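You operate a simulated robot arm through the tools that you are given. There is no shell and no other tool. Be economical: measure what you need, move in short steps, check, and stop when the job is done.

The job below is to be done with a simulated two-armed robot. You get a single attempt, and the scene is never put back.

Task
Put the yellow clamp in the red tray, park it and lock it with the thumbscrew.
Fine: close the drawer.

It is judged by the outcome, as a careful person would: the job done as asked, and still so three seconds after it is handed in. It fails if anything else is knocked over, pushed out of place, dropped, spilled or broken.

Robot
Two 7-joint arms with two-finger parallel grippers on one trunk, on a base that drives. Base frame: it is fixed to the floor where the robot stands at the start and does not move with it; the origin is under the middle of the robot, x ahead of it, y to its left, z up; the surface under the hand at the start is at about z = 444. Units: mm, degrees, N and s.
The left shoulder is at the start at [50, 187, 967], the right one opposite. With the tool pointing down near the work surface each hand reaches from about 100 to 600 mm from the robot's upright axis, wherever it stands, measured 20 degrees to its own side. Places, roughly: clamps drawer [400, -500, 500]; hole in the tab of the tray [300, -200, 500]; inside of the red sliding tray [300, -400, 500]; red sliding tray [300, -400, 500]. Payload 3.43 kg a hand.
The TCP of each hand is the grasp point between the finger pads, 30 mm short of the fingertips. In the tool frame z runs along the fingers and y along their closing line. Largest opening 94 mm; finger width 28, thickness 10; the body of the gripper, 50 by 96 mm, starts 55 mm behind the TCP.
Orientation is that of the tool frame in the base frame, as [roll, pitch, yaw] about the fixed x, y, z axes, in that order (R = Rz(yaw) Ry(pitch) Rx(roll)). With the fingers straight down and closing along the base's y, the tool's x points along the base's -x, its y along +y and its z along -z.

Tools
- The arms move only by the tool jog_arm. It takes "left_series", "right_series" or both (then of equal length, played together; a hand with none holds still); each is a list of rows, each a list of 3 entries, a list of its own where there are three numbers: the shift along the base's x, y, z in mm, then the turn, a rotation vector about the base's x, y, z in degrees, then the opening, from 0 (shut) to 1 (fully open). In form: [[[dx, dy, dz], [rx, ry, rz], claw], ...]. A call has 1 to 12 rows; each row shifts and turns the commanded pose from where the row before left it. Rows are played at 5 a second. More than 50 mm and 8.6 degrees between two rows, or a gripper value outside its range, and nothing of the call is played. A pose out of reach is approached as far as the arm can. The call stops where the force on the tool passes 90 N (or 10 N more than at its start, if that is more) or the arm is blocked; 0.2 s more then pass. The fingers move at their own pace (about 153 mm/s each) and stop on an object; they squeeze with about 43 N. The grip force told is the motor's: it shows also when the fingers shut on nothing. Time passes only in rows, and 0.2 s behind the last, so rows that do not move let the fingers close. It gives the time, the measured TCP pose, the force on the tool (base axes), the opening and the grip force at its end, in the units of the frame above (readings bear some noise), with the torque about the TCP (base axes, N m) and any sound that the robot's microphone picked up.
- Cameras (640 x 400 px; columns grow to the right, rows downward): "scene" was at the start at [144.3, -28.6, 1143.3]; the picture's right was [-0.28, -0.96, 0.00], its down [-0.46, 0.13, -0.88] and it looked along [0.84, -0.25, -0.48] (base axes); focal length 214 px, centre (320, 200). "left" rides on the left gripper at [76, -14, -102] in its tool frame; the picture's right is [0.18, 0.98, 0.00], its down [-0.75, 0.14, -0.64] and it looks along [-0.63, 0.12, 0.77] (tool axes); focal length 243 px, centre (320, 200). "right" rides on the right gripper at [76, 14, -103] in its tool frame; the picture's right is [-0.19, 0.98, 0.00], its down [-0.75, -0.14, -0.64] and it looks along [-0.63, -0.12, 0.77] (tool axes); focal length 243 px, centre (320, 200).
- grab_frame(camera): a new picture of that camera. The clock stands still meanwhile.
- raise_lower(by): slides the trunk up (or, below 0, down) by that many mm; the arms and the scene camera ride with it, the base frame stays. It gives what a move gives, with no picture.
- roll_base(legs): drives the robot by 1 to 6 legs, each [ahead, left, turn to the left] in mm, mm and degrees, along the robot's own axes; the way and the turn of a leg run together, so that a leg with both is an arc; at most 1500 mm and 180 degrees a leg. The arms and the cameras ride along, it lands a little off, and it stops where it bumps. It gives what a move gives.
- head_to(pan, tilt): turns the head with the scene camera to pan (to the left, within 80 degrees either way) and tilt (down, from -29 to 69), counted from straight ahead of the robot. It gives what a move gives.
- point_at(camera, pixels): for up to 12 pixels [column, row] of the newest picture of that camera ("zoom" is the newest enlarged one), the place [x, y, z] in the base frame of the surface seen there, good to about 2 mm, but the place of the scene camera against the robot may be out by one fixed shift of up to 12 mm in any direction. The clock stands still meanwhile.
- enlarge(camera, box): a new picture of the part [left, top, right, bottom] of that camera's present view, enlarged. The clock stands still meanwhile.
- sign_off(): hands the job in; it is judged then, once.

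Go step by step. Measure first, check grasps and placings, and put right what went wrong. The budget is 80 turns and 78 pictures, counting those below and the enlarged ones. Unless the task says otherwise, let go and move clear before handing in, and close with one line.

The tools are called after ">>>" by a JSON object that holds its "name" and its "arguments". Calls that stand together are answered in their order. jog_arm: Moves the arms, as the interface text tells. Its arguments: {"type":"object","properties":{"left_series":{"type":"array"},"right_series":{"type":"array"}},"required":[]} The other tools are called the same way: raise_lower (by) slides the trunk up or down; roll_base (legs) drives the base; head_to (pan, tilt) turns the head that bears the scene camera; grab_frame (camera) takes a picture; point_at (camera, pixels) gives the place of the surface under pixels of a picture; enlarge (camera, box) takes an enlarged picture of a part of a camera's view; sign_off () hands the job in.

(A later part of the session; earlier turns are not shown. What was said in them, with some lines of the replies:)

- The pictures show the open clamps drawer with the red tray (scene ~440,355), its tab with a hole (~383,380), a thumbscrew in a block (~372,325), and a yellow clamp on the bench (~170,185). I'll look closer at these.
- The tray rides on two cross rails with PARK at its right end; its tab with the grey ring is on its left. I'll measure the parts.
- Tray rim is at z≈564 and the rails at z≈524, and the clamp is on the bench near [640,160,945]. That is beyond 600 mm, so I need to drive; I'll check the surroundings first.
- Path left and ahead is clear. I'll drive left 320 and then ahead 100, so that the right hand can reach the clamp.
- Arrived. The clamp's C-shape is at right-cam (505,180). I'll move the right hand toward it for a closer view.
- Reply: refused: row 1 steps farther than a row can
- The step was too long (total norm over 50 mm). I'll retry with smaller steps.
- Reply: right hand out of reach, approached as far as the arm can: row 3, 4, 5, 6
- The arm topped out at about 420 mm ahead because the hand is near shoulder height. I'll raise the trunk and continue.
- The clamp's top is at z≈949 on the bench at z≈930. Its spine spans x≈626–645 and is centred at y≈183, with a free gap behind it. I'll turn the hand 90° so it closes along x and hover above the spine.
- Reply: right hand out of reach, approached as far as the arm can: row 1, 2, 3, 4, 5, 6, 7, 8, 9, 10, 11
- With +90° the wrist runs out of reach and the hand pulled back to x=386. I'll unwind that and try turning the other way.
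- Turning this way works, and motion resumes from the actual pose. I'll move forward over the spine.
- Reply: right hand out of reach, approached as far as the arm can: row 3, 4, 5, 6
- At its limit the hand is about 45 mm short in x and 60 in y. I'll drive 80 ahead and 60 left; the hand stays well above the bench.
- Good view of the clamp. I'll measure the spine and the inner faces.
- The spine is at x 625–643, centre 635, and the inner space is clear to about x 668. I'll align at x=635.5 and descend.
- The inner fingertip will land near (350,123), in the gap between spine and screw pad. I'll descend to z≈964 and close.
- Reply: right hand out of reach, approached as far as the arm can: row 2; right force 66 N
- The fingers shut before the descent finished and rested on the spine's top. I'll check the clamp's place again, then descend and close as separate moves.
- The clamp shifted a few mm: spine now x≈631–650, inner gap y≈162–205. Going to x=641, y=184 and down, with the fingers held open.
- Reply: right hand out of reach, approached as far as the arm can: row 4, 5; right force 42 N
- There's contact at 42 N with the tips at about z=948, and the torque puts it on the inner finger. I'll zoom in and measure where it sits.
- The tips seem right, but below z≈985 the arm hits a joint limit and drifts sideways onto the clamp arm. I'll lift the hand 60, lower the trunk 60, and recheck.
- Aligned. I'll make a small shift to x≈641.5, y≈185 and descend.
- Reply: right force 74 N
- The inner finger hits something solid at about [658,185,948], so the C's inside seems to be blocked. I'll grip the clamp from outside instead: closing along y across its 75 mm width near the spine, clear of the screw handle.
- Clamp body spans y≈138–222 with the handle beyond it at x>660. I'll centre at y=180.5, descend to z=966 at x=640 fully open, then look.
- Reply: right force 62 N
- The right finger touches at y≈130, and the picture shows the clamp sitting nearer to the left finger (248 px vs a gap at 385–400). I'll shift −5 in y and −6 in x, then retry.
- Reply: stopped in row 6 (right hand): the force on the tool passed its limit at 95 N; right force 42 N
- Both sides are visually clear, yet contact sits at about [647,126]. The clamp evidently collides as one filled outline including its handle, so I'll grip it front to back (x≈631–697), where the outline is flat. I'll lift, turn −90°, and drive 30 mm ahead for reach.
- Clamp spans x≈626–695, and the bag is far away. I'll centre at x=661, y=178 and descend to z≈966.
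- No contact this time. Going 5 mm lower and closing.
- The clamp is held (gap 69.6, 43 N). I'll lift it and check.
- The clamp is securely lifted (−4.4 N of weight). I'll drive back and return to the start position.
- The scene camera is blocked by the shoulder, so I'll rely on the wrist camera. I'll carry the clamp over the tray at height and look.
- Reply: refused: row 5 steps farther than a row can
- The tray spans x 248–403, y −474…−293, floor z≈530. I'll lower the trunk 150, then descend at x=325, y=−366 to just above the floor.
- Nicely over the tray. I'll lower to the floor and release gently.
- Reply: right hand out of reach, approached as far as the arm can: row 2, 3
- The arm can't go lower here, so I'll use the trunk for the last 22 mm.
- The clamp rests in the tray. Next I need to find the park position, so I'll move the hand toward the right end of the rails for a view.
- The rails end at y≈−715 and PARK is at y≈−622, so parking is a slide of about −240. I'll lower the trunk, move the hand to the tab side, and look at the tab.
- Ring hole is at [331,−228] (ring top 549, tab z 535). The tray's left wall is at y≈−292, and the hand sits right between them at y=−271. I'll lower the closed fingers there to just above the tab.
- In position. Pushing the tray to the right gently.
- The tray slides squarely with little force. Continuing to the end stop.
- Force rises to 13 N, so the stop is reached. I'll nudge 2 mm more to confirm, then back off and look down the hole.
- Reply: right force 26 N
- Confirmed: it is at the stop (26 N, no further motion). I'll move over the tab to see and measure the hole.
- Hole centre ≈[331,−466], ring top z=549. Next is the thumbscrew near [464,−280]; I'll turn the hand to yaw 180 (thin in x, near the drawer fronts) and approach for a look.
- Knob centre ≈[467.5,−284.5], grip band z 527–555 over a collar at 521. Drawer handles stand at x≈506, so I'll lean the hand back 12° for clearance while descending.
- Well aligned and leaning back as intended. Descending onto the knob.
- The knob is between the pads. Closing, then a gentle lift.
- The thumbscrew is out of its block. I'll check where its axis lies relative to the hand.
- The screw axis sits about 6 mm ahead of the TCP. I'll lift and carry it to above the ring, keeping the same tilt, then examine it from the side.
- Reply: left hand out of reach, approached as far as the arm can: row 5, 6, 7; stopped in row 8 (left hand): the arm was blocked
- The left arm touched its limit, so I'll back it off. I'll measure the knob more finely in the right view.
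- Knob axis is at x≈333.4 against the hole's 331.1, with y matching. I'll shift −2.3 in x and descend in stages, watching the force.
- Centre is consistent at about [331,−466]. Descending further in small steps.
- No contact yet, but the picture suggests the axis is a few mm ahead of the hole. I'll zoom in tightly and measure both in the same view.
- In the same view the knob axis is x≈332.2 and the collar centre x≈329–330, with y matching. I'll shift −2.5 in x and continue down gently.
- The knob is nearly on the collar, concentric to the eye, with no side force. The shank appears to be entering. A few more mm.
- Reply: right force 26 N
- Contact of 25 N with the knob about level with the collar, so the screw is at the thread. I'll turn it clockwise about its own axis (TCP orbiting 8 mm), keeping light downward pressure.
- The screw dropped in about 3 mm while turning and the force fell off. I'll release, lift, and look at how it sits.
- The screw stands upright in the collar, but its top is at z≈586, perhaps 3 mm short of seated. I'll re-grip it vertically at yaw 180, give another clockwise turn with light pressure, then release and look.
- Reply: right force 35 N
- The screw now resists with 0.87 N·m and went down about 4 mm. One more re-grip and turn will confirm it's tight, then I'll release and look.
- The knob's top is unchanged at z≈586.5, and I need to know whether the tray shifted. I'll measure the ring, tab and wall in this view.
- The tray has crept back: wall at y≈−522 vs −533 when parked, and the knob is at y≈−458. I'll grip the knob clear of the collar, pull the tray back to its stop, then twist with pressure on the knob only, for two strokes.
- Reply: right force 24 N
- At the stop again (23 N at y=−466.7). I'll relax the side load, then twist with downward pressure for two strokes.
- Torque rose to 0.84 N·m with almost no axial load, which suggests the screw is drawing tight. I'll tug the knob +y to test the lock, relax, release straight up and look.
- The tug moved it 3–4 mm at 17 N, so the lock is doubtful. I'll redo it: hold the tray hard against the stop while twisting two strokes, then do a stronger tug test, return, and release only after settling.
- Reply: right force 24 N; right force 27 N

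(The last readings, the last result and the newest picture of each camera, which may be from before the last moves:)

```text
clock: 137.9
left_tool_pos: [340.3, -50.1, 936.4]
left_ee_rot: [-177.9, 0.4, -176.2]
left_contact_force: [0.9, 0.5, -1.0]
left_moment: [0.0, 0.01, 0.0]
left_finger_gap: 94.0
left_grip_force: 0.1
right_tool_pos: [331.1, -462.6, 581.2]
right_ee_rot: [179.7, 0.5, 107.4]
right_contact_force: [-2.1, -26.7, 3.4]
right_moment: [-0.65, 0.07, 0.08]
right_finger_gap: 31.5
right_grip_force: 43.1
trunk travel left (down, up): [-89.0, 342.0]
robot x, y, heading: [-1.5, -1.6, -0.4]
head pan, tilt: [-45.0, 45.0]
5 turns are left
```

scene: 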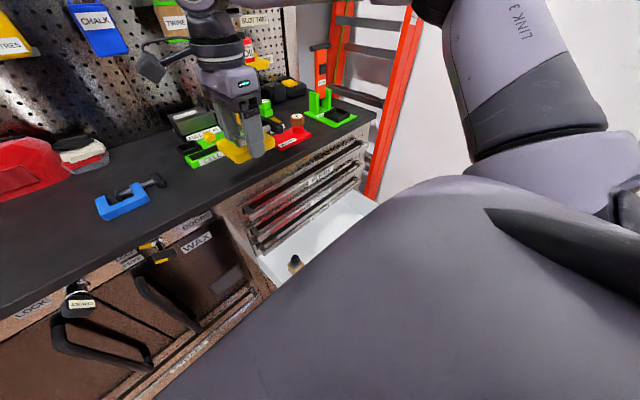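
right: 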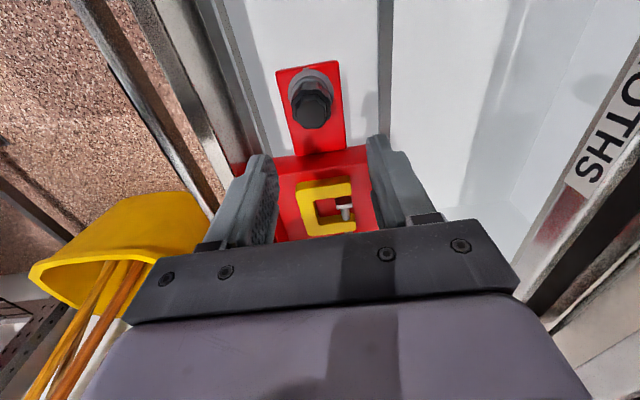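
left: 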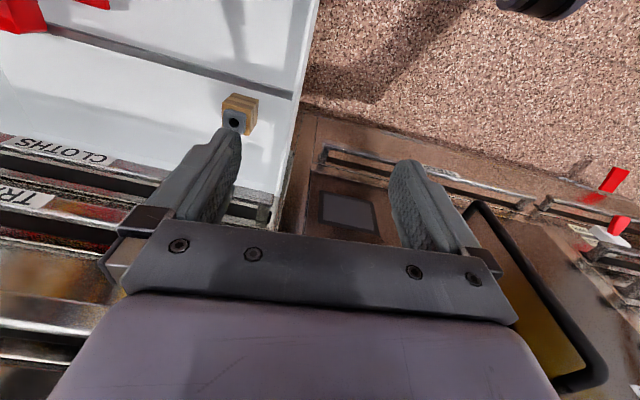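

In this grip (closing along x) the hand slides along the knob, so that tug isn't conclusive. I'll re-grip at yaw 180 (closing along y) for a proper tug, return, settle, release straight up and look.

>>> {"name": "jog_arm", "arguments": {"right_series": [[[0, 0, 0], [0, 0, 0], 0.7], [[0, -1, 3], [0, 0, 8], 0.7], [[0, -1, 0], [0, 0, 8], 0.7], [[0, -1, 0], [0, 0, 8], 0.7], [[0, 0, 0], [0, 0, 8], 0.7], [[0, 0, 0], [0, 0, 8], 0.7], [[0, 0, 0], [0, 0, 8], 0.7], [[0, 0, 0], [0, 0, 8], 0.7], [[0, 0, 0], [0, 0, 8], 0.7], [[0, 0, 0], [0, 0, 8], 0.7], [[0, 0, 0], [0, 0, 0], 0], [[0, 0, 0], [0, 0, 0], 0]]}}

>>> {"name": "jog_arm", "arguments": {"right_series": [[[0, 3, 0], [0, 0, 0], 0], [[0, 3, 0], [0, 0, 0], 0], [[0, 2, 0], [0, 0, 0], 0], [[0, 0, 0], [0, 0, 0], 0], [[0, 0, 0], [0, 0, 0], 0]]}}

>>> {"name": "jog_arm", "arguments": {"right_series": [[[0, -3, 0], [0, 0, 0], 0], [[0, -3, 0], [0, 0, 0], 0], [[0, -3, 0], [0, 0, 0], 0], [[0, -1, 0], [0, 0, 0], 0], [[0, 0, 0], [0, 0, 0], 0], [[0, 0, 0], [0, 0, 0], 0.7], [[0, 0, 0], [0, 0, 0], 0.7], [[0, 0, 20], [0, 0, 0], 0.7], [[0, 0, 40], [0, 0, 0], 0.7], [[0, 0, 40], [0, 0, 0], 0.7], [[-30, 0, 0], [0, 0, 0], 0.7], [[0, 0, 0], [0, 0, 0], 0.7]]}}

>>> {"name": "grab_frame", "arguments": {"camera": "right"}}

>>> {"name": "point_at", "arguments": {"camera": "right", "pixels": [[320, 150], [320, 160], [320, 140], [310, 150], [330, 150], [250, 120], [255, 140], [260, 100], [240, 150], [100, 200], [60, 60], [20, 40]]}}

```text
clock: 140.5
left_tool_pos: [339.9, -48.5, 935.8]
left_ee_rot: [-177.7, 0.1, -176.2]
left_contact_force: [0.0, 0.1, 0.2]
left_moment: [0.0, -0.02, 0.01]
left_finger_gap: 94.0
left_grip_force: 0.1
right_tool_pos: [330.7, -460.0, 584.1]
right_ee_rot: [179.4, 0.0, 179.7]
right_contact_force: [0.3, 14.5, -1.2]
right_moment: [0.24, -0.03, -0.04]
right_finger_gap: 31.7
right_grip_force: 43.3
trunk travel left (down, up): [-89.0, 342.0]
robot x, y, heading: [-1.9, 1.4, -0.3]
head pan, tilt: [-45.0, 45.0]
```

```text
clock: 141.7
left_tool_pos: [341.0, -49.3, 936.1]
left_ee_rot: [-178.0, 0.3, -176.2]
left_contact_force: [-0.4, -0.1, -0.8]
left_moment: [-0.04, 0.02, -0.02]
left_finger_gap: 93.8
left_grip_force: 0.0
right_tool_pos: [331.0, -455.1, 584.2]
right_ee_rot: [179.9, 0.0, 179.4]
right_contact_force: [-0.8, -19.3, 2.3]
right_moment: [-0.59, 0.11, 0.01]
right_finger_gap: 31.4
right_grip_force: 43.0
trunk travel left (down, up): [-89.0, 342.0]
robot x, y, heading: [-2.8, -1.6, -0.3]
head pan, tilt: [-45.0, 45.0]
```

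```text
clock: 144.3
left_tool_pos: [341.2, -50.2, 936.6]
left_ee_rot: [-177.9, 0.0, -176.2]
left_contact_force: [-0.4, -0.3, -0.5]
left_moment: [0.0, -0.01, -0.03]
left_finger_gap: 93.7
left_grip_force: 0.0
right_tool_pos: [297.9, -465.6, 685.6]
right_ee_rot: [179.6, 0.0, 179.7]
right_contact_force: [0.5, -0.2, 0.1]
right_moment: [-0.01, -0.02, 0.0]
right_finger_gap: 65.6
right_grip_force: 0.1
trunk travel left (down, up): [-89.0, 342.0]
robot x, y, heading: [-2.3, 2.1, -0.1]
head pan, tilt: [-45.0, 45.0]
```

```text
11 pictures are left
```

right: 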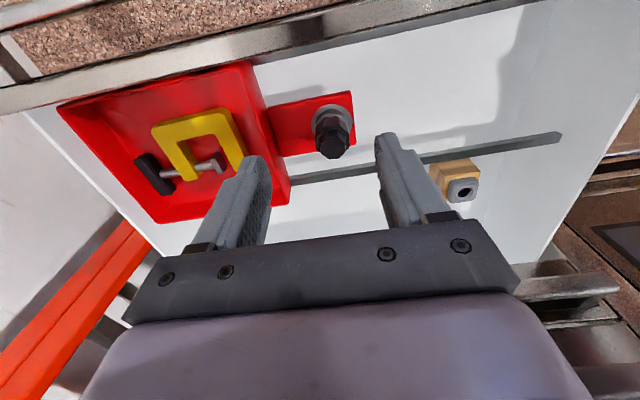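

```text
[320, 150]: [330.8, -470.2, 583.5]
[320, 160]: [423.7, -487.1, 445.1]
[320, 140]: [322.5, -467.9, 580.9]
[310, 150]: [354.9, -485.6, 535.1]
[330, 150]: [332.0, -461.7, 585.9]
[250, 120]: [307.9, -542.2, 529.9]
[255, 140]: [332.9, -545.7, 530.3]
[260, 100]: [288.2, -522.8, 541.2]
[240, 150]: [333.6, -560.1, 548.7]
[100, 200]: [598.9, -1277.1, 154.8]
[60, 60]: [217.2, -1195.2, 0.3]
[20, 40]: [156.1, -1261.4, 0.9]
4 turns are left
```

The lock now resists about 17–20 N, against under 2 N when free, and the knob is back at y≈−466 (parked). I'll do one more centred tightening (against the stop, side load relaxed, two strokes) and then release straight up.

>>> {"name": "jog_arm", "arguments": {"right_series": [[[33, 0, -20], [0, 0, 0], 0.7], [[0, 0, -40], [0, 0, 0], 0.7], [[0, 0, -30], [0, 0, 0], 0.7], [[0, 0, -10], [0, 0, 0], 0.7], [[0, 0, 0], [0, 0, 0], 0.7], [[0, 0, 0], [0, 0, 0], 0], [[0, 0, 0], [0, 0, 0], 0], [[0, -3, 0], [0, 0, 0], 0], [[0, -3, 0], [0, 0, 0], 0], [[0, 0, 0], [0, 0, 0], 0], [[0, 4, 0], [0, 0, 0], 0], [[0, 0, 0], [0, 0, 0], 0]]}}

>>> {"name": "jog_arm", "arguments": {"right_series": [[[0, 0, -1], [0, 0, -8], 0], [[0, 0, -1], [0, 0, -8], 0], [[0, 0, -1], [0, 0, -8], 0], [[0, 0, -0.5], [0, 0, -8], 0], [[0, 0, 0], [0, 0, -8], 0], [[0, 0, 0], [0, 0, -8], 0], [[0, 0, 0], [0, 0, -8], 0], [[0, 0, 0], [0, 0, -8], 0], [[0, 0, 0], [0, 0, -8], 0], [[0, 0, 0], [0, 0, -8], 0], [[0, 0, 0], [0, 0, -8], 0], [[0, 0, 0], [0, 0, 0], 0]]}}

>>> {"name": "jog_arm", "arguments": {"right_series": [[[0, 0, 0], [0, 0, 0], 0.6], [[0, 0, 2.5], [0, 0, 8], 0.6], [[0, 0, 0], [0, 0, 8], 0.6], [[0, 0, 0], [0, 0, 8], 0.6], [[0, 0, 0], [0, 0, 8], 0.6], [[0, 0, 0], [0, 0, 8], 0.6], [[0, 0, 0], [0, 0, 8], 0.6], [[0, 0, 0], [0, 0, 8], 0.6], [[0, 0, 0], [0, 0, 8], 0.6], [[0, 0, 0], [0, 0, 8], 0.6], [[0, 0, 0], [0, 0, 8], 0.6], [[0, 0, 0], [0, 0, 8], 0.6]]}}

>>> {"name": "jog_arm", "arguments": {"right_series": [[[0, 0, 0], [0, 0, 0], 0], [[0, 0, 0], [0, 0, 0], 0], [[0, 0, -1], [0, 0, -8], 0], [[0, 0, -0.5], [0, 0, -8], 0], [[0, 0, -0.5], [0, 0, -8], 0], [[0, 0, 0], [0, 0, -8], 0], [[0, 0, 0], [0, 0, -8], 0], [[0, 0, 0], [0, 0, -8], 0], [[0, 0, 0], [0, 0, -8], 0], [[0, 0, 0], [0, 0, -8], 0], [[0, 0, 0], [0, 0, -8], 0], [[0, 0, 0], [0, 0, -8], 0]]}}

>>> {"name": "jog_arm", "arguments": {"right_series": [[[0, 0, 0], [0, 0, 0], 0.8], [[0, 0, 0], [0, 0, 0], 0.8], [[0, 0, 20], [0, 0, 0], 0.8], [[0, 0, 40], [0, 0, 0], 0.8], [[0, 0, 40], [0, 0, 0], 0.8], [[0, 0, 40], [0, 0, 0], 0.8], [[0, 30, 0], [0, 0, 0], 0.8], [[0, 30, 0], [0, 0, 0], 0.8], [[0, 0, 0], [0, 0, 0], 0]]}}

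>>> {"name": "grab_frame", "arguments": {"camera": "right"}}

>>> {"name": "point_at", "arguments": {"camera": "right", "pixels": [[230, 100], [215, 60], [190, 60], [160, 30], [150, 100], [200, 150], [310, 150], [310, 180], [320, 120], [140, 20], [240, 160], [180, 120]]}}

```text
clock: 146.9
left_tool_pos: [340.4, -50.8, 936.3]
left_ee_rot: [-177.9, 0.1, -176.2]
left_contact_force: [0.2, 0.3, -0.7]
left_moment: [0.01, 0.01, 0.04]
left_finger_gap: 94.0
left_grip_force: 0.1
right_tool_pos: [332.6, -468.5, 584.5]
right_ee_rot: [179.8, -0.2, 179.5]
right_contact_force: [0.2, 7.2, -7.8]
right_moment: [0.29, -0.15, -0.04]
right_finger_gap: 31.4
right_grip_force: 43.0
trunk travel left (down, up): [-89.0, 342.0]
robot x, y, heading: [-3.7, -1.5, -0.5]
head pan, tilt: [-45.0, 45.0]
```

```text
clock: 149.5
left_tool_pos: [339.8, -49.8, 936.3]
left_ee_rot: [-177.9, 0.1, -176.1]
left_contact_force: [-0.1, -0.7, 0.4]
left_moment: [0.04, -0.02, 0.02]
left_finger_gap: 93.8
left_grip_force: 0.1
right_tool_pos: [333.4, -467.0, 579.9]
right_ee_rot: [179.6, -0.1, 91.5]
right_contact_force: [1.2, 3.1, -2.5]
right_moment: [0.06, 0.01, 0.27]
right_finger_gap: 31.8
right_grip_force: 43.0
trunk travel left (down, up): [-89.0, 342.0]
robot x, y, heading: [-2.1, -1.4, -0.3]
head pan, tilt: [-45.0, 45.0]
```

```text
clock: 152.1
left_tool_pos: [340.3, -48.4, 936.6]
left_ee_rot: [-177.9, 0.1, -176.2]
left_contact_force: [0.2, -0.2, -0.3]
left_moment: [-0.01, -0.01, -0.01]
left_finger_gap: 93.9
left_grip_force: 0.0
right_tool_pos: [333.6, -465.7, 582.6]
right_ee_rot: [179.6, 0.0, 179.6]
right_contact_force: [0.7, 0.1, -0.3]
right_moment: [-0.01, -0.02, 0.01]
right_finger_gap: 56.8
right_grip_force: 0.1
trunk travel left (down, up): [-89.0, 342.0]
robot x, y, heading: [-6.9, 0.8, -0.1]
head pan, tilt: [-45.0, 45.0]
```

```text
clock: 154.7
left_tool_pos: [341.0, -48.9, 936.7]
left_ee_rot: [-177.8, 0.1, -176.2]
left_contact_force: [-0.2, 0.6, 0.2]
left_moment: [0.0, -0.02, -0.02]
left_finger_gap: 93.8
left_grip_force: 0.0
right_tool_pos: [333.7, -467.6, 580.5]
right_ee_rot: [179.7, 0.0, 99.6]
right_contact_force: [0.6, -0.9, 0.3]
right_moment: [-0.04, 0.02, 0.88]
right_finger_gap: 31.8
right_grip_force: 42.7
trunk travel left (down, up): [-89.0, 342.0]
robot x, y, heading: [-3.2, 0.1, -0.3]
head pan, tilt: [-45.0, 45.0]
```

```text
clock: 156.7
left_tool_pos: [340.1, -49.3, 935.9]
left_ee_rot: [-177.9, 0.1, -176.2]
left_contact_force: [0.4, 0.3, 0.2]
left_moment: [0.01, 0.0, 0.03]
left_finger_gap: 93.9
left_grip_force: 0.1
right_tool_pos: [333.8, -404.2, 721.8]
right_ee_rot: [179.5, 0.0, 99.5]
right_contact_force: [-0.1, 0.2, 0.5]
right_moment: [0.04, -0.04, 0.02]
right_finger_gap: 0.2
right_grip_force: 33.1
trunk travel left (down, up): [-89.0, 342.0]
robot x, y, heading: [-3.9, -0.4, -0.3]
head pan, tilt: [-45.0, 45.0]
```

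```text
10 pictures are left
```

right: 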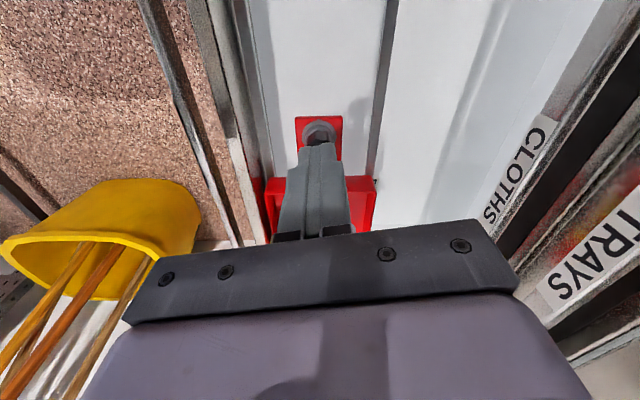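

```text
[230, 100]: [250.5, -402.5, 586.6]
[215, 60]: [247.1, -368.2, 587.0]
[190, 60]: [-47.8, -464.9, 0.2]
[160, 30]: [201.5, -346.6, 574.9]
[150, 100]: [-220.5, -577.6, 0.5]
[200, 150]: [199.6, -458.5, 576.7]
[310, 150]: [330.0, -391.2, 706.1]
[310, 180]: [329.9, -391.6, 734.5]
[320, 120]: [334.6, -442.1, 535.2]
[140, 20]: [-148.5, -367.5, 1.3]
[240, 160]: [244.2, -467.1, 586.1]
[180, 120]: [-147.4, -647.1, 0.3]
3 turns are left
```

The screw is tight (0.88 N·m, up to the grip's slip) and the tray is parked. The drawer handle bar is at x≈200, z≈575. I'll place the closed fingers before it, leaning back, push the drawer in with the base, and finish with the arm.

>>> {"name": "jog_arm", "arguments": {"right_series": [[[-15, -5.3, 0], [0, 0, 8], 0], [[-15, -5.3, 0], [0, 0, 8], 0], [[-15, -5.3, 0], [0, 0, 8], 0], [[-15, -5.3, 0], [0, 0, 8], 0], [[-15, -5.3, 0], [0, 0, 8], 0], [[-15, -5.3, 0], [0, 0, 8], 0], [[-15, -5.3, 0], [0, 0, 8], 0], [[-15, -5.3, 0], [0, 0, 8], 0], [[-15, -5.3, 0], [0, 0, 8], 0], [[-15, -5.3, 0], [0, 0, 8], 0], [[-18, 0, 0], [0, -7, 0], 0], [[-18, 0, 0], [0, -7, 0], 0]]}}

>>> {"name": "jog_arm", "arguments": {"right_series": [[[0, 0, -30], [0, -6, 0], 0], [[0, 0, -35], [0, 0, 0], 0], [[0, 0, -35], [0, 0, 0], 0], [[0, 0, -34], [0, 0, 0], 0], [[0, 0, 0], [0, 0, 0], 0]]}}

>>> {"name": "roll_base", "arguments": {"legs": [[180, 0, 0]]}}

>>> {"name": "jog_arm", "arguments": {"right_series": [[[12, 0, 0], [0, 0, 0], 0], [[12, 0, 0], [0, 0, 0], 0], [[12, 0, 0], [0, 0, 0], 0], [[12, 0, 0], [0, 0, 0], 0], [[12, 0, 0], [0, 0, 0], 0], [[12, 0, 0], [0, 0, 0], 0], [[12, 0, 0], [0, 0, 0], 0], [[12, 0, 0], [0, 0, 0], 0], [[12, 0, 0], [0, 0, 0], 0], [[12, 0, 0], [0, 0, 0], 0], [[12, 0, 0], [0, 0, 0], 0], [[10, 0, 0], [0, 0, 0], 0]]}}

>>> {"name": "jog_arm", "arguments": {"right_series": [[[5, 0, 0], [0, 0, 0], 0], [[5, 0, 0], [0, 0, 0], 0], [[5, 0, 0], [0, 0, 0], 0], [[5, 0, 0], [0, 0, 0], 0], [[5, 0, 0], [0, 0, 0], 0], [[0, 0, 0], [0, 0, 0], 0]]}}

>>> {"name": "grab_frame", "arguments": {"camera": "right"}}

>>> {"name": "head_to", "arguments": {"pan": -25, "tilt": 40}}

>>> {"name": "grab_frame", "arguments": {"camera": "scene"}}

>>> {"name": "grab_frame", "arguments": {"camera": "left"}}

```text
clock: 159.3
left_tool_pos: [341.1, -49.1, 936.3]
left_ee_rot: [-177.9, 0.3, -176.2]
left_contact_force: [0.8, 0.9, 0.1]
left_moment: [0.04, 0.01, 0.02]
left_finger_gap: 94.0
left_grip_force: 0.1
right_tool_pos: [161.4, -448.9, 753.8]
right_ee_rot: [179.4, 13.8, 179.6]
right_contact_force: [0.2, -0.2, 0.9]
right_moment: [-0.02, 0.02, -0.01]
right_finger_gap: 0.0
right_grip_force: 33.2
right hand out of reach, approached as far as the arm can: row 12
trunk travel left (down, up): [-89.0, 342.0]
robot x, y, heading: [-3.3, 1.6, 0.0]
head pan, tilt: [-45.0, 45.0]
```

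```text
clock: 160.5
left_tool_pos: [339.7, -48.4, 935.8]
left_ee_rot: [-177.9, 0.2, -176.2]
left_contact_force: [0.3, -0.2, -0.5]
left_moment: [-0.02, 0.01, 0.0]
left_finger_gap: 94.3
left_grip_force: 0.0
right_tool_pos: [194.5, -454.8, 653.2]
right_ee_rot: [179.3, 20.0, 179.6]
right_contact_force: [0.9, 0.3, 0.0]
right_moment: [-0.02, 0.0, 0.01]
right_finger_gap: 0.4
right_grip_force: 33.0
right hand out of reach, approached as far as the arm can: row 1, 2, 3
trunk travel left (down, up): [-89.0, 342.0]
robot x, y, heading: [-4.4, 0.6, -0.1]
head pan, tilt: [-45.0, 45.0]
```

```text
clock: 162.0
left_tool_pos: [516.8, -50.1, 935.4]
left_ee_rot: [-178.0, -0.1, -176.6]
left_contact_force: [-23.4, 0.9, -10.4]
left_moment: [0.8, 0.5, -1.17]
left_finger_gap: 92.9
left_grip_force: 0.0
right_tool_pos: [374.7, -455.8, 652.4]
right_ee_rot: [179.3, 20.1, 179.6]
right_contact_force: [0.6, 0.0, -0.6]
right_moment: [-0.02, 0.01, -0.01]
right_finger_gap: 0.0
right_grip_force: 32.7
trunk travel left (down, up): [-89.0, 342.0]
robot x, y, heading: [178.9, -2.9, -0.1]
head pan, tilt: [-45.0, 45.0]
```

```text
clock: 164.2
left_tool_pos: [516.1, -50.9, 936.3]
left_ee_rot: [-177.9, -0.1, -176.5]
left_contact_force: [0.5, 1.0, 0.2]
left_moment: [0.0, 0.01, -0.02]
left_finger_gap: 94.0
left_grip_force: 0.0
right_tool_pos: [478.8, -454.8, 650.8]
right_ee_rot: [179.6, 18.4, 179.3]
right_contact_force: [-28.4, 1.5, 15.3]
right_moment: [0.07, -2.33, 0.49]
right_finger_gap: 0.0
right_grip_force: 33.9
trunk travel left (down, up): [-89.0, 342.0]
robot x, y, heading: [176.2, -3.7, -0.7]
head pan, tilt: [-45.0, 45.0]
stopped in row 11 (right hand): the force on the tool passed its limit at 104 N (the readings are from after the stop); the commanded pose is now the measured one
```

```text
clock: 164.7
left_tool_pos: [515.0, -51.8, 936.6]
left_ee_rot: [-178.0, 0.0, -176.7]
left_contact_force: [-0.2, -0.8, 0.7]
left_moment: [0.01, 0.02, -0.01]
left_finger_gap: 93.9
left_grip_force: 0.0
right_tool_pos: [477.2, -455.6, 649.2]
right_ee_rot: [179.8, 17.2, 179.3]
right_contact_force: [-27.5, 3.4, 14.8]
right_moment: [0.03, -2.4, 0.52]
right_finger_gap: 0.0
right_grip_force: 32.9
trunk travel left (down, up): [-89.0, 342.0]
robot x, y, heading: [172.0, 0.7, -0.7]
head pan, tilt: [-45.0, 45.0]
stopped in row 2 (right hand): the force on the tool passed its limit at 98 N (the readings are from after the stop); the commanded pose is now the measured one
```

```text
9 pictures are left
```

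right: 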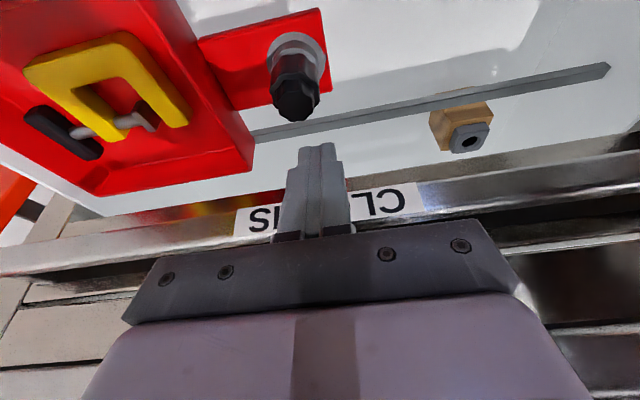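

```text
clock: 165.6
left_tool_pos: [513.8, -52.0, 936.4]
left_ee_rot: [-178.0, 0.1, -176.6]
left_contact_force: [-0.6, 0.0, 0.0]
left_moment: [-0.02, 0.01, -0.01]
left_finger_gap: 94.1
left_grip_force: 0.0
right_tool_pos: [477.3, -454.5, 649.3]
right_ee_rot: [179.8, 17.2, 179.4]
right_contact_force: [-51.2, 3.5, 17.2]
right_moment: [-0.02, -4.05, 0.74]
right_finger_gap: 0.0
right_grip_force: 33.3
trunk travel left (down, up): [-89.0, 342.0]
robot x, y, heading: [172.4, -1.4, -0.7]
head pan, tilt: [-25.0, 40.0]
```

```text
8 pictures are left
```

scene: 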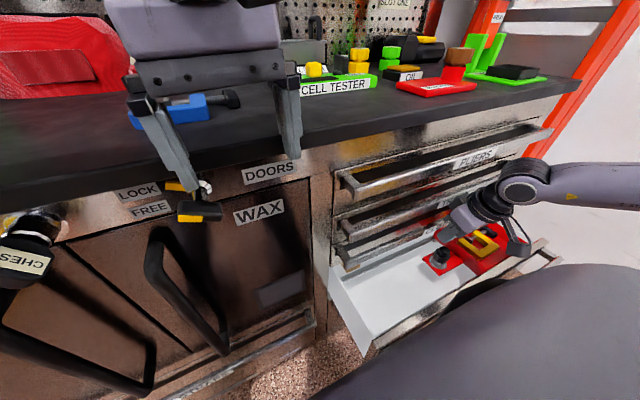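

```text
7 pictures are left
2 turns are left
```

left: 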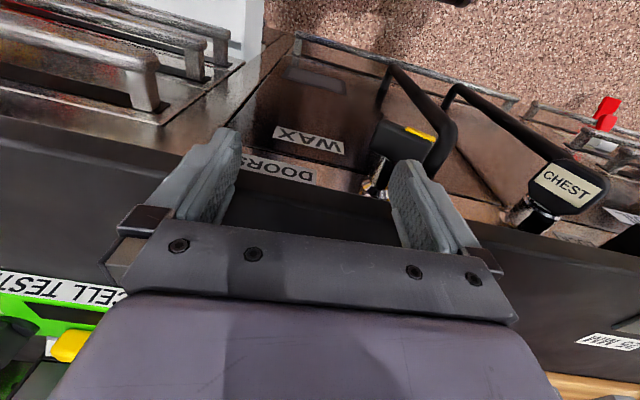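

The hand stayed too high (z≈650), passed over the drawer front and pressed on the CLOTHS front; the drawer is still open with clamp, tray and screw in place. I'll back off, stand further back so the hand can get low in front of the handle, raise the left arm clear, then drive the drawer shut, finish with the arm and retreat.

>>> {"name": "jog_arm", "arguments": {"right_series": [[[-15, 0, 5], [0, 0, 0], 0], [[-15, 0, 15], [0, 0, 0], 0], [[0, 0, 20], [0, 0, 0], 0], [[0, 0, 0], [0, 0, 0], 0]], "left_series": [[[-15, 0, 0], [0, 0, 0], 1], [[-15, 0, 26], [0, 0, 0], 1], [[-15, 0, 40], [0, 0, 0], 1], [[0, 0, 40], [0, 0, 0], 1]]}}

>>> {"name": "roll_base", "arguments": {"legs": [[-308, 0, 0]]}}

>>> {"name": "raise_lower", "arguments": {"by": -45}}

>>> {"name": "jog_arm", "arguments": {"right_series": [[[0, 0, -20], [0, 0, 0], 0], [[0, 0, -20], [0, 0, 0], 0], [[0, 0, -15], [0, 0, 0], 0], [[0, 0, -5], [0, 0, 0], 0], [[0, 0, 0], [0, 0, 0], 0]]}}

>>> {"name": "roll_base", "arguments": {"legs": [[318, 0, 0]]}}

>>> {"name": "jog_arm", "arguments": {"right_series": [[[6, 0, 0], [0, 0, 0], 0], [[6, 0, 0], [0, 0, 0], 0], [[6, 0, 0], [0, 0, 0], 0], [[6, 0, 0], [0, 0, 0], 0], [[6, 0, 0], [0, 0, 0], 0], [[6, 0, 0], [0, 0, 0], 0], [[6, 0, 0], [0, 0, 0], 0], [[6, 0, 0], [0, 0, 0], 0], [[6, 0, 0], [0, 0, 0], 0], [[6, 0, 0], [0, 0, 0], 0], [[6, 0, 0], [0, 0, 0], 0], [[0, 0, 0], [0, 0, 0], 0]]}}

>>> {"name": "jog_arm", "arguments": {"right_series": [[[-20, 0, 0], [0, 0, 0], 0], [[-30, 0, 0], [0, 0, 0], 0], [[-20, 0, 0], [0, 0, 0], 0], [[0, 0, 0], [0, 0, 0], 0]]}}

>>> {"name": "roll_base", "arguments": {"legs": [[-150, 0, 0]]}}

>>> {"name": "grab_frame", "arguments": {"camera": "scene"}}

>>> {"name": "grab_frame", "arguments": {"camera": "right"}}

```text
clock: 166.6
left_tool_pos: [470.8, -51.8, 1040.9]
left_ee_rot: [-178.0, -0.1, -176.5]
left_contact_force: [0.8, -0.3, -0.4]
left_moment: [-0.01, 0.03, -0.04]
left_finger_gap: 93.9
left_grip_force: 0.1
right_tool_pos: [451.5, -454.8, 688.2]
right_ee_rot: [179.6, 17.2, 179.3]
right_contact_force: [0.1, 0.3, 0.0]
right_moment: [0.03, 0.04, 0.04]
right_finger_gap: 0.1
right_grip_force: 33.0
trunk travel left (down, up): [-89.0, 342.0]
robot x, y, heading: [178.6, -3.3, -0.5]
head pan, tilt: [-25.0, 40.0]
```

```text
clock: 168.6
left_tool_pos: [168.2, -49.7, 1040.1]
left_ee_rot: [-178.0, -0.1, -176.7]
left_contact_force: [0.4, -0.8, 0.2]
left_moment: [0.02, 0.03, 0.02]
left_finger_gap: 94.0
left_grip_force: 0.0
right_tool_pos: [146.6, -452.7, 687.6]
right_ee_rot: [179.7, 17.3, 179.1]
right_contact_force: [-0.8, -0.5, -0.6]
right_moment: [0.0, -0.02, 0.0]
right_finger_gap: 0.0
right_grip_force: 33.6
trunk travel left (down, up): [-89.0, 342.0]
robot x, y, heading: [-127.5, 3.7, -0.9]
head pan, tilt: [-25.0, 40.0]
```

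```text
clock: 169.5
left_tool_pos: [168.6, -50.2, 996.4]
left_ee_rot: [-178.0, -0.1, -176.7]
left_contact_force: [-0.2, 1.4, 0.5]
left_moment: [0.0, 0.05, 0.0]
left_finger_gap: 93.8
left_grip_force: 0.0
right_tool_pos: [146.5, -452.0, 642.4]
right_ee_rot: [179.7, 17.3, 179.1]
right_contact_force: [0.0, -0.3, -0.3]
right_moment: [-0.03, -0.01, 0.01]
right_finger_gap: 0.0
right_grip_force: 33.3
trunk travel left (down, up): [-44.0, 387.0]
robot x, y, heading: [-129.5, -1.6, -0.9]
head pan, tilt: [-25.0, 40.0]
```

```text
clock: 170.7
left_tool_pos: [168.1, -49.0, 995.7]
left_ee_rot: [-178.0, -0.1, -176.6]
left_contact_force: [-0.6, 0.3, 0.0]
left_moment: [-0.02, 0.01, 0.0]
left_finger_gap: 93.9
left_grip_force: 0.0
right_tool_pos: [145.7, -453.3, 582.9]
right_ee_rot: [179.8, 17.3, 179.1]
right_contact_force: [0.5, 0.7, -0.9]
right_moment: [-0.02, 0.02, -0.04]
right_finger_gap: 0.0
right_grip_force: 33.1
trunk travel left (down, up): [-44.0, 387.0]
robot x, y, heading: [-125.0, 4.2, -0.5]
head pan, tilt: [-25.0, 40.0]
```

```text
clock: 172.8
left_tool_pos: [484.8, -54.2, 996.7]
left_ee_rot: [-178.0, -0.1, -176.9]
left_contact_force: [-0.1, 0.7, -0.5]
left_moment: [0.0, 0.01, -0.04]
left_finger_gap: 94.1
left_grip_force: 0.1
right_tool_pos: [461.8, -456.3, 582.9]
right_ee_rot: [179.7, 17.3, 179.0]
right_contact_force: [-0.9, -0.1, -0.1]
right_moment: [0.02, 0.01, -0.01]
right_finger_gap: 0.0
right_grip_force: 33.3
trunk travel left (down, up): [-44.0, 387.0]
robot x, y, heading: [187.7, -2.1, -1.0]
head pan, tilt: [-25.0, 40.0]
```

```text
clock: 174.0
left_tool_pos: [481.0, -55.3, 996.5]
left_ee_rot: [-177.9, -0.1, -177.1]
left_contact_force: [0.5, -0.3, 0.6]
left_moment: [-0.02, -0.01, -0.02]
left_finger_gap: 93.9
left_grip_force: 0.0
right_tool_pos: [475.1, -457.4, 581.5]
right_ee_rot: [180.0, 15.7, 178.9]
right_contact_force: [-20.2, 1.6, 9.0]
right_moment: [0.02, -1.67, 0.34]
right_finger_gap: 0.0
right_grip_force: 32.7
trunk travel left (down, up): [-44.0, 387.0]
robot x, y, heading: [187.3, 3.1, -1.1]
head pan, tilt: [-25.0, 40.0]
stopped in row 5 (right hand): the force on the tool passed its limit at 99 N (the readings are from after the stop); the commanded pose is now the measured one
```

```text
clock: 175.0
left_tool_pos: [483.1, -56.1, 995.7]
left_ee_rot: [-178.1, -0.1, -177.1]
left_contact_force: [1.0, 0.0, 0.5]
left_moment: [-0.01, 0.02, -0.03]
left_finger_gap: 94.0
left_grip_force: 0.0
right_tool_pos: [406.5, -458.4, 579.3]
right_ee_rot: [179.8, 15.9, 178.9]
right_contact_force: [0.3, -0.3, -0.7]
right_moment: [0.01, 0.03, -0.01]
right_finger_gap: 0.0
right_grip_force: 33.0
trunk travel left (down, up): [-44.0, 387.0]
robot x, y, heading: [188.1, -2.2, -1.1]
head pan, tilt: [-25.0, 40.0]
```

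```text
clock: 176.4
left_tool_pos: [332.9, -52.2, 995.0]
left_ee_rot: [-177.9, -0.2, -177.0]
left_contact_force: [0.3, 0.6, -0.1]
left_moment: [0.0, -0.01, 0.0]
left_finger_gap: 93.9
left_grip_force: 0.1
right_tool_pos: [259.1, -455.1, 580.8]
right_ee_rot: [179.9, 15.9, 179.1]
right_contact_force: [0.7, -0.1, 1.0]
right_moment: [0.03, 0.01, -0.05]
right_finger_gap: 0.0
right_grip_force: 33.2
trunk travel left (down, up): [-44.0, 387.0]
robot x, y, heading: [32.6, -1.6, -0.6]
head pan, tilt: [-25.0, 40.0]
```

```text
6 pictures are left
```

scene: 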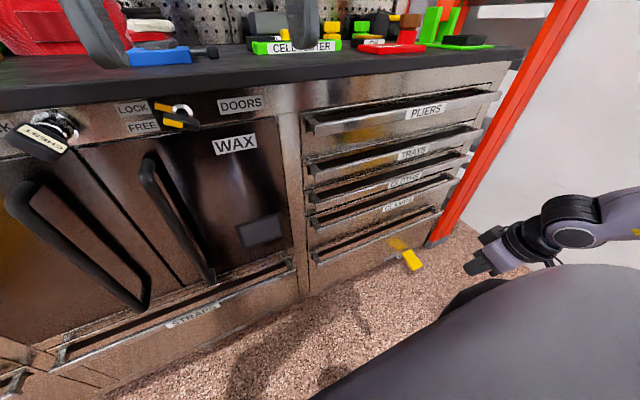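

```text
5 pictures are left
1 turns are left
```

right: 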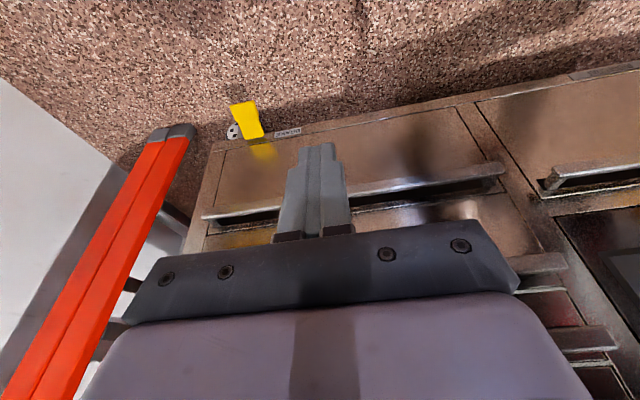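

The last pictures show the CLAMPS drawer shut in line with the others (scene ~390,205) and both hands clear, so I'm handing in.

>>> {"name": "sign_off", "arguments": {}}

```text
The job is handed in.
```

The yellow clamp is in the red tray, the tray is slid to its PARK stop, the thumbscrew is turned in until the grip slipped (about 0.9 N·m), and the drawer is closed. I am not certain of the lock. The knob stayed at about the same height while I turned it. In tug tests before the last tightening, the tray resisted about 17–20 N but still shifted a few mm. I could not recheck the tray or screw after closing the drawer.
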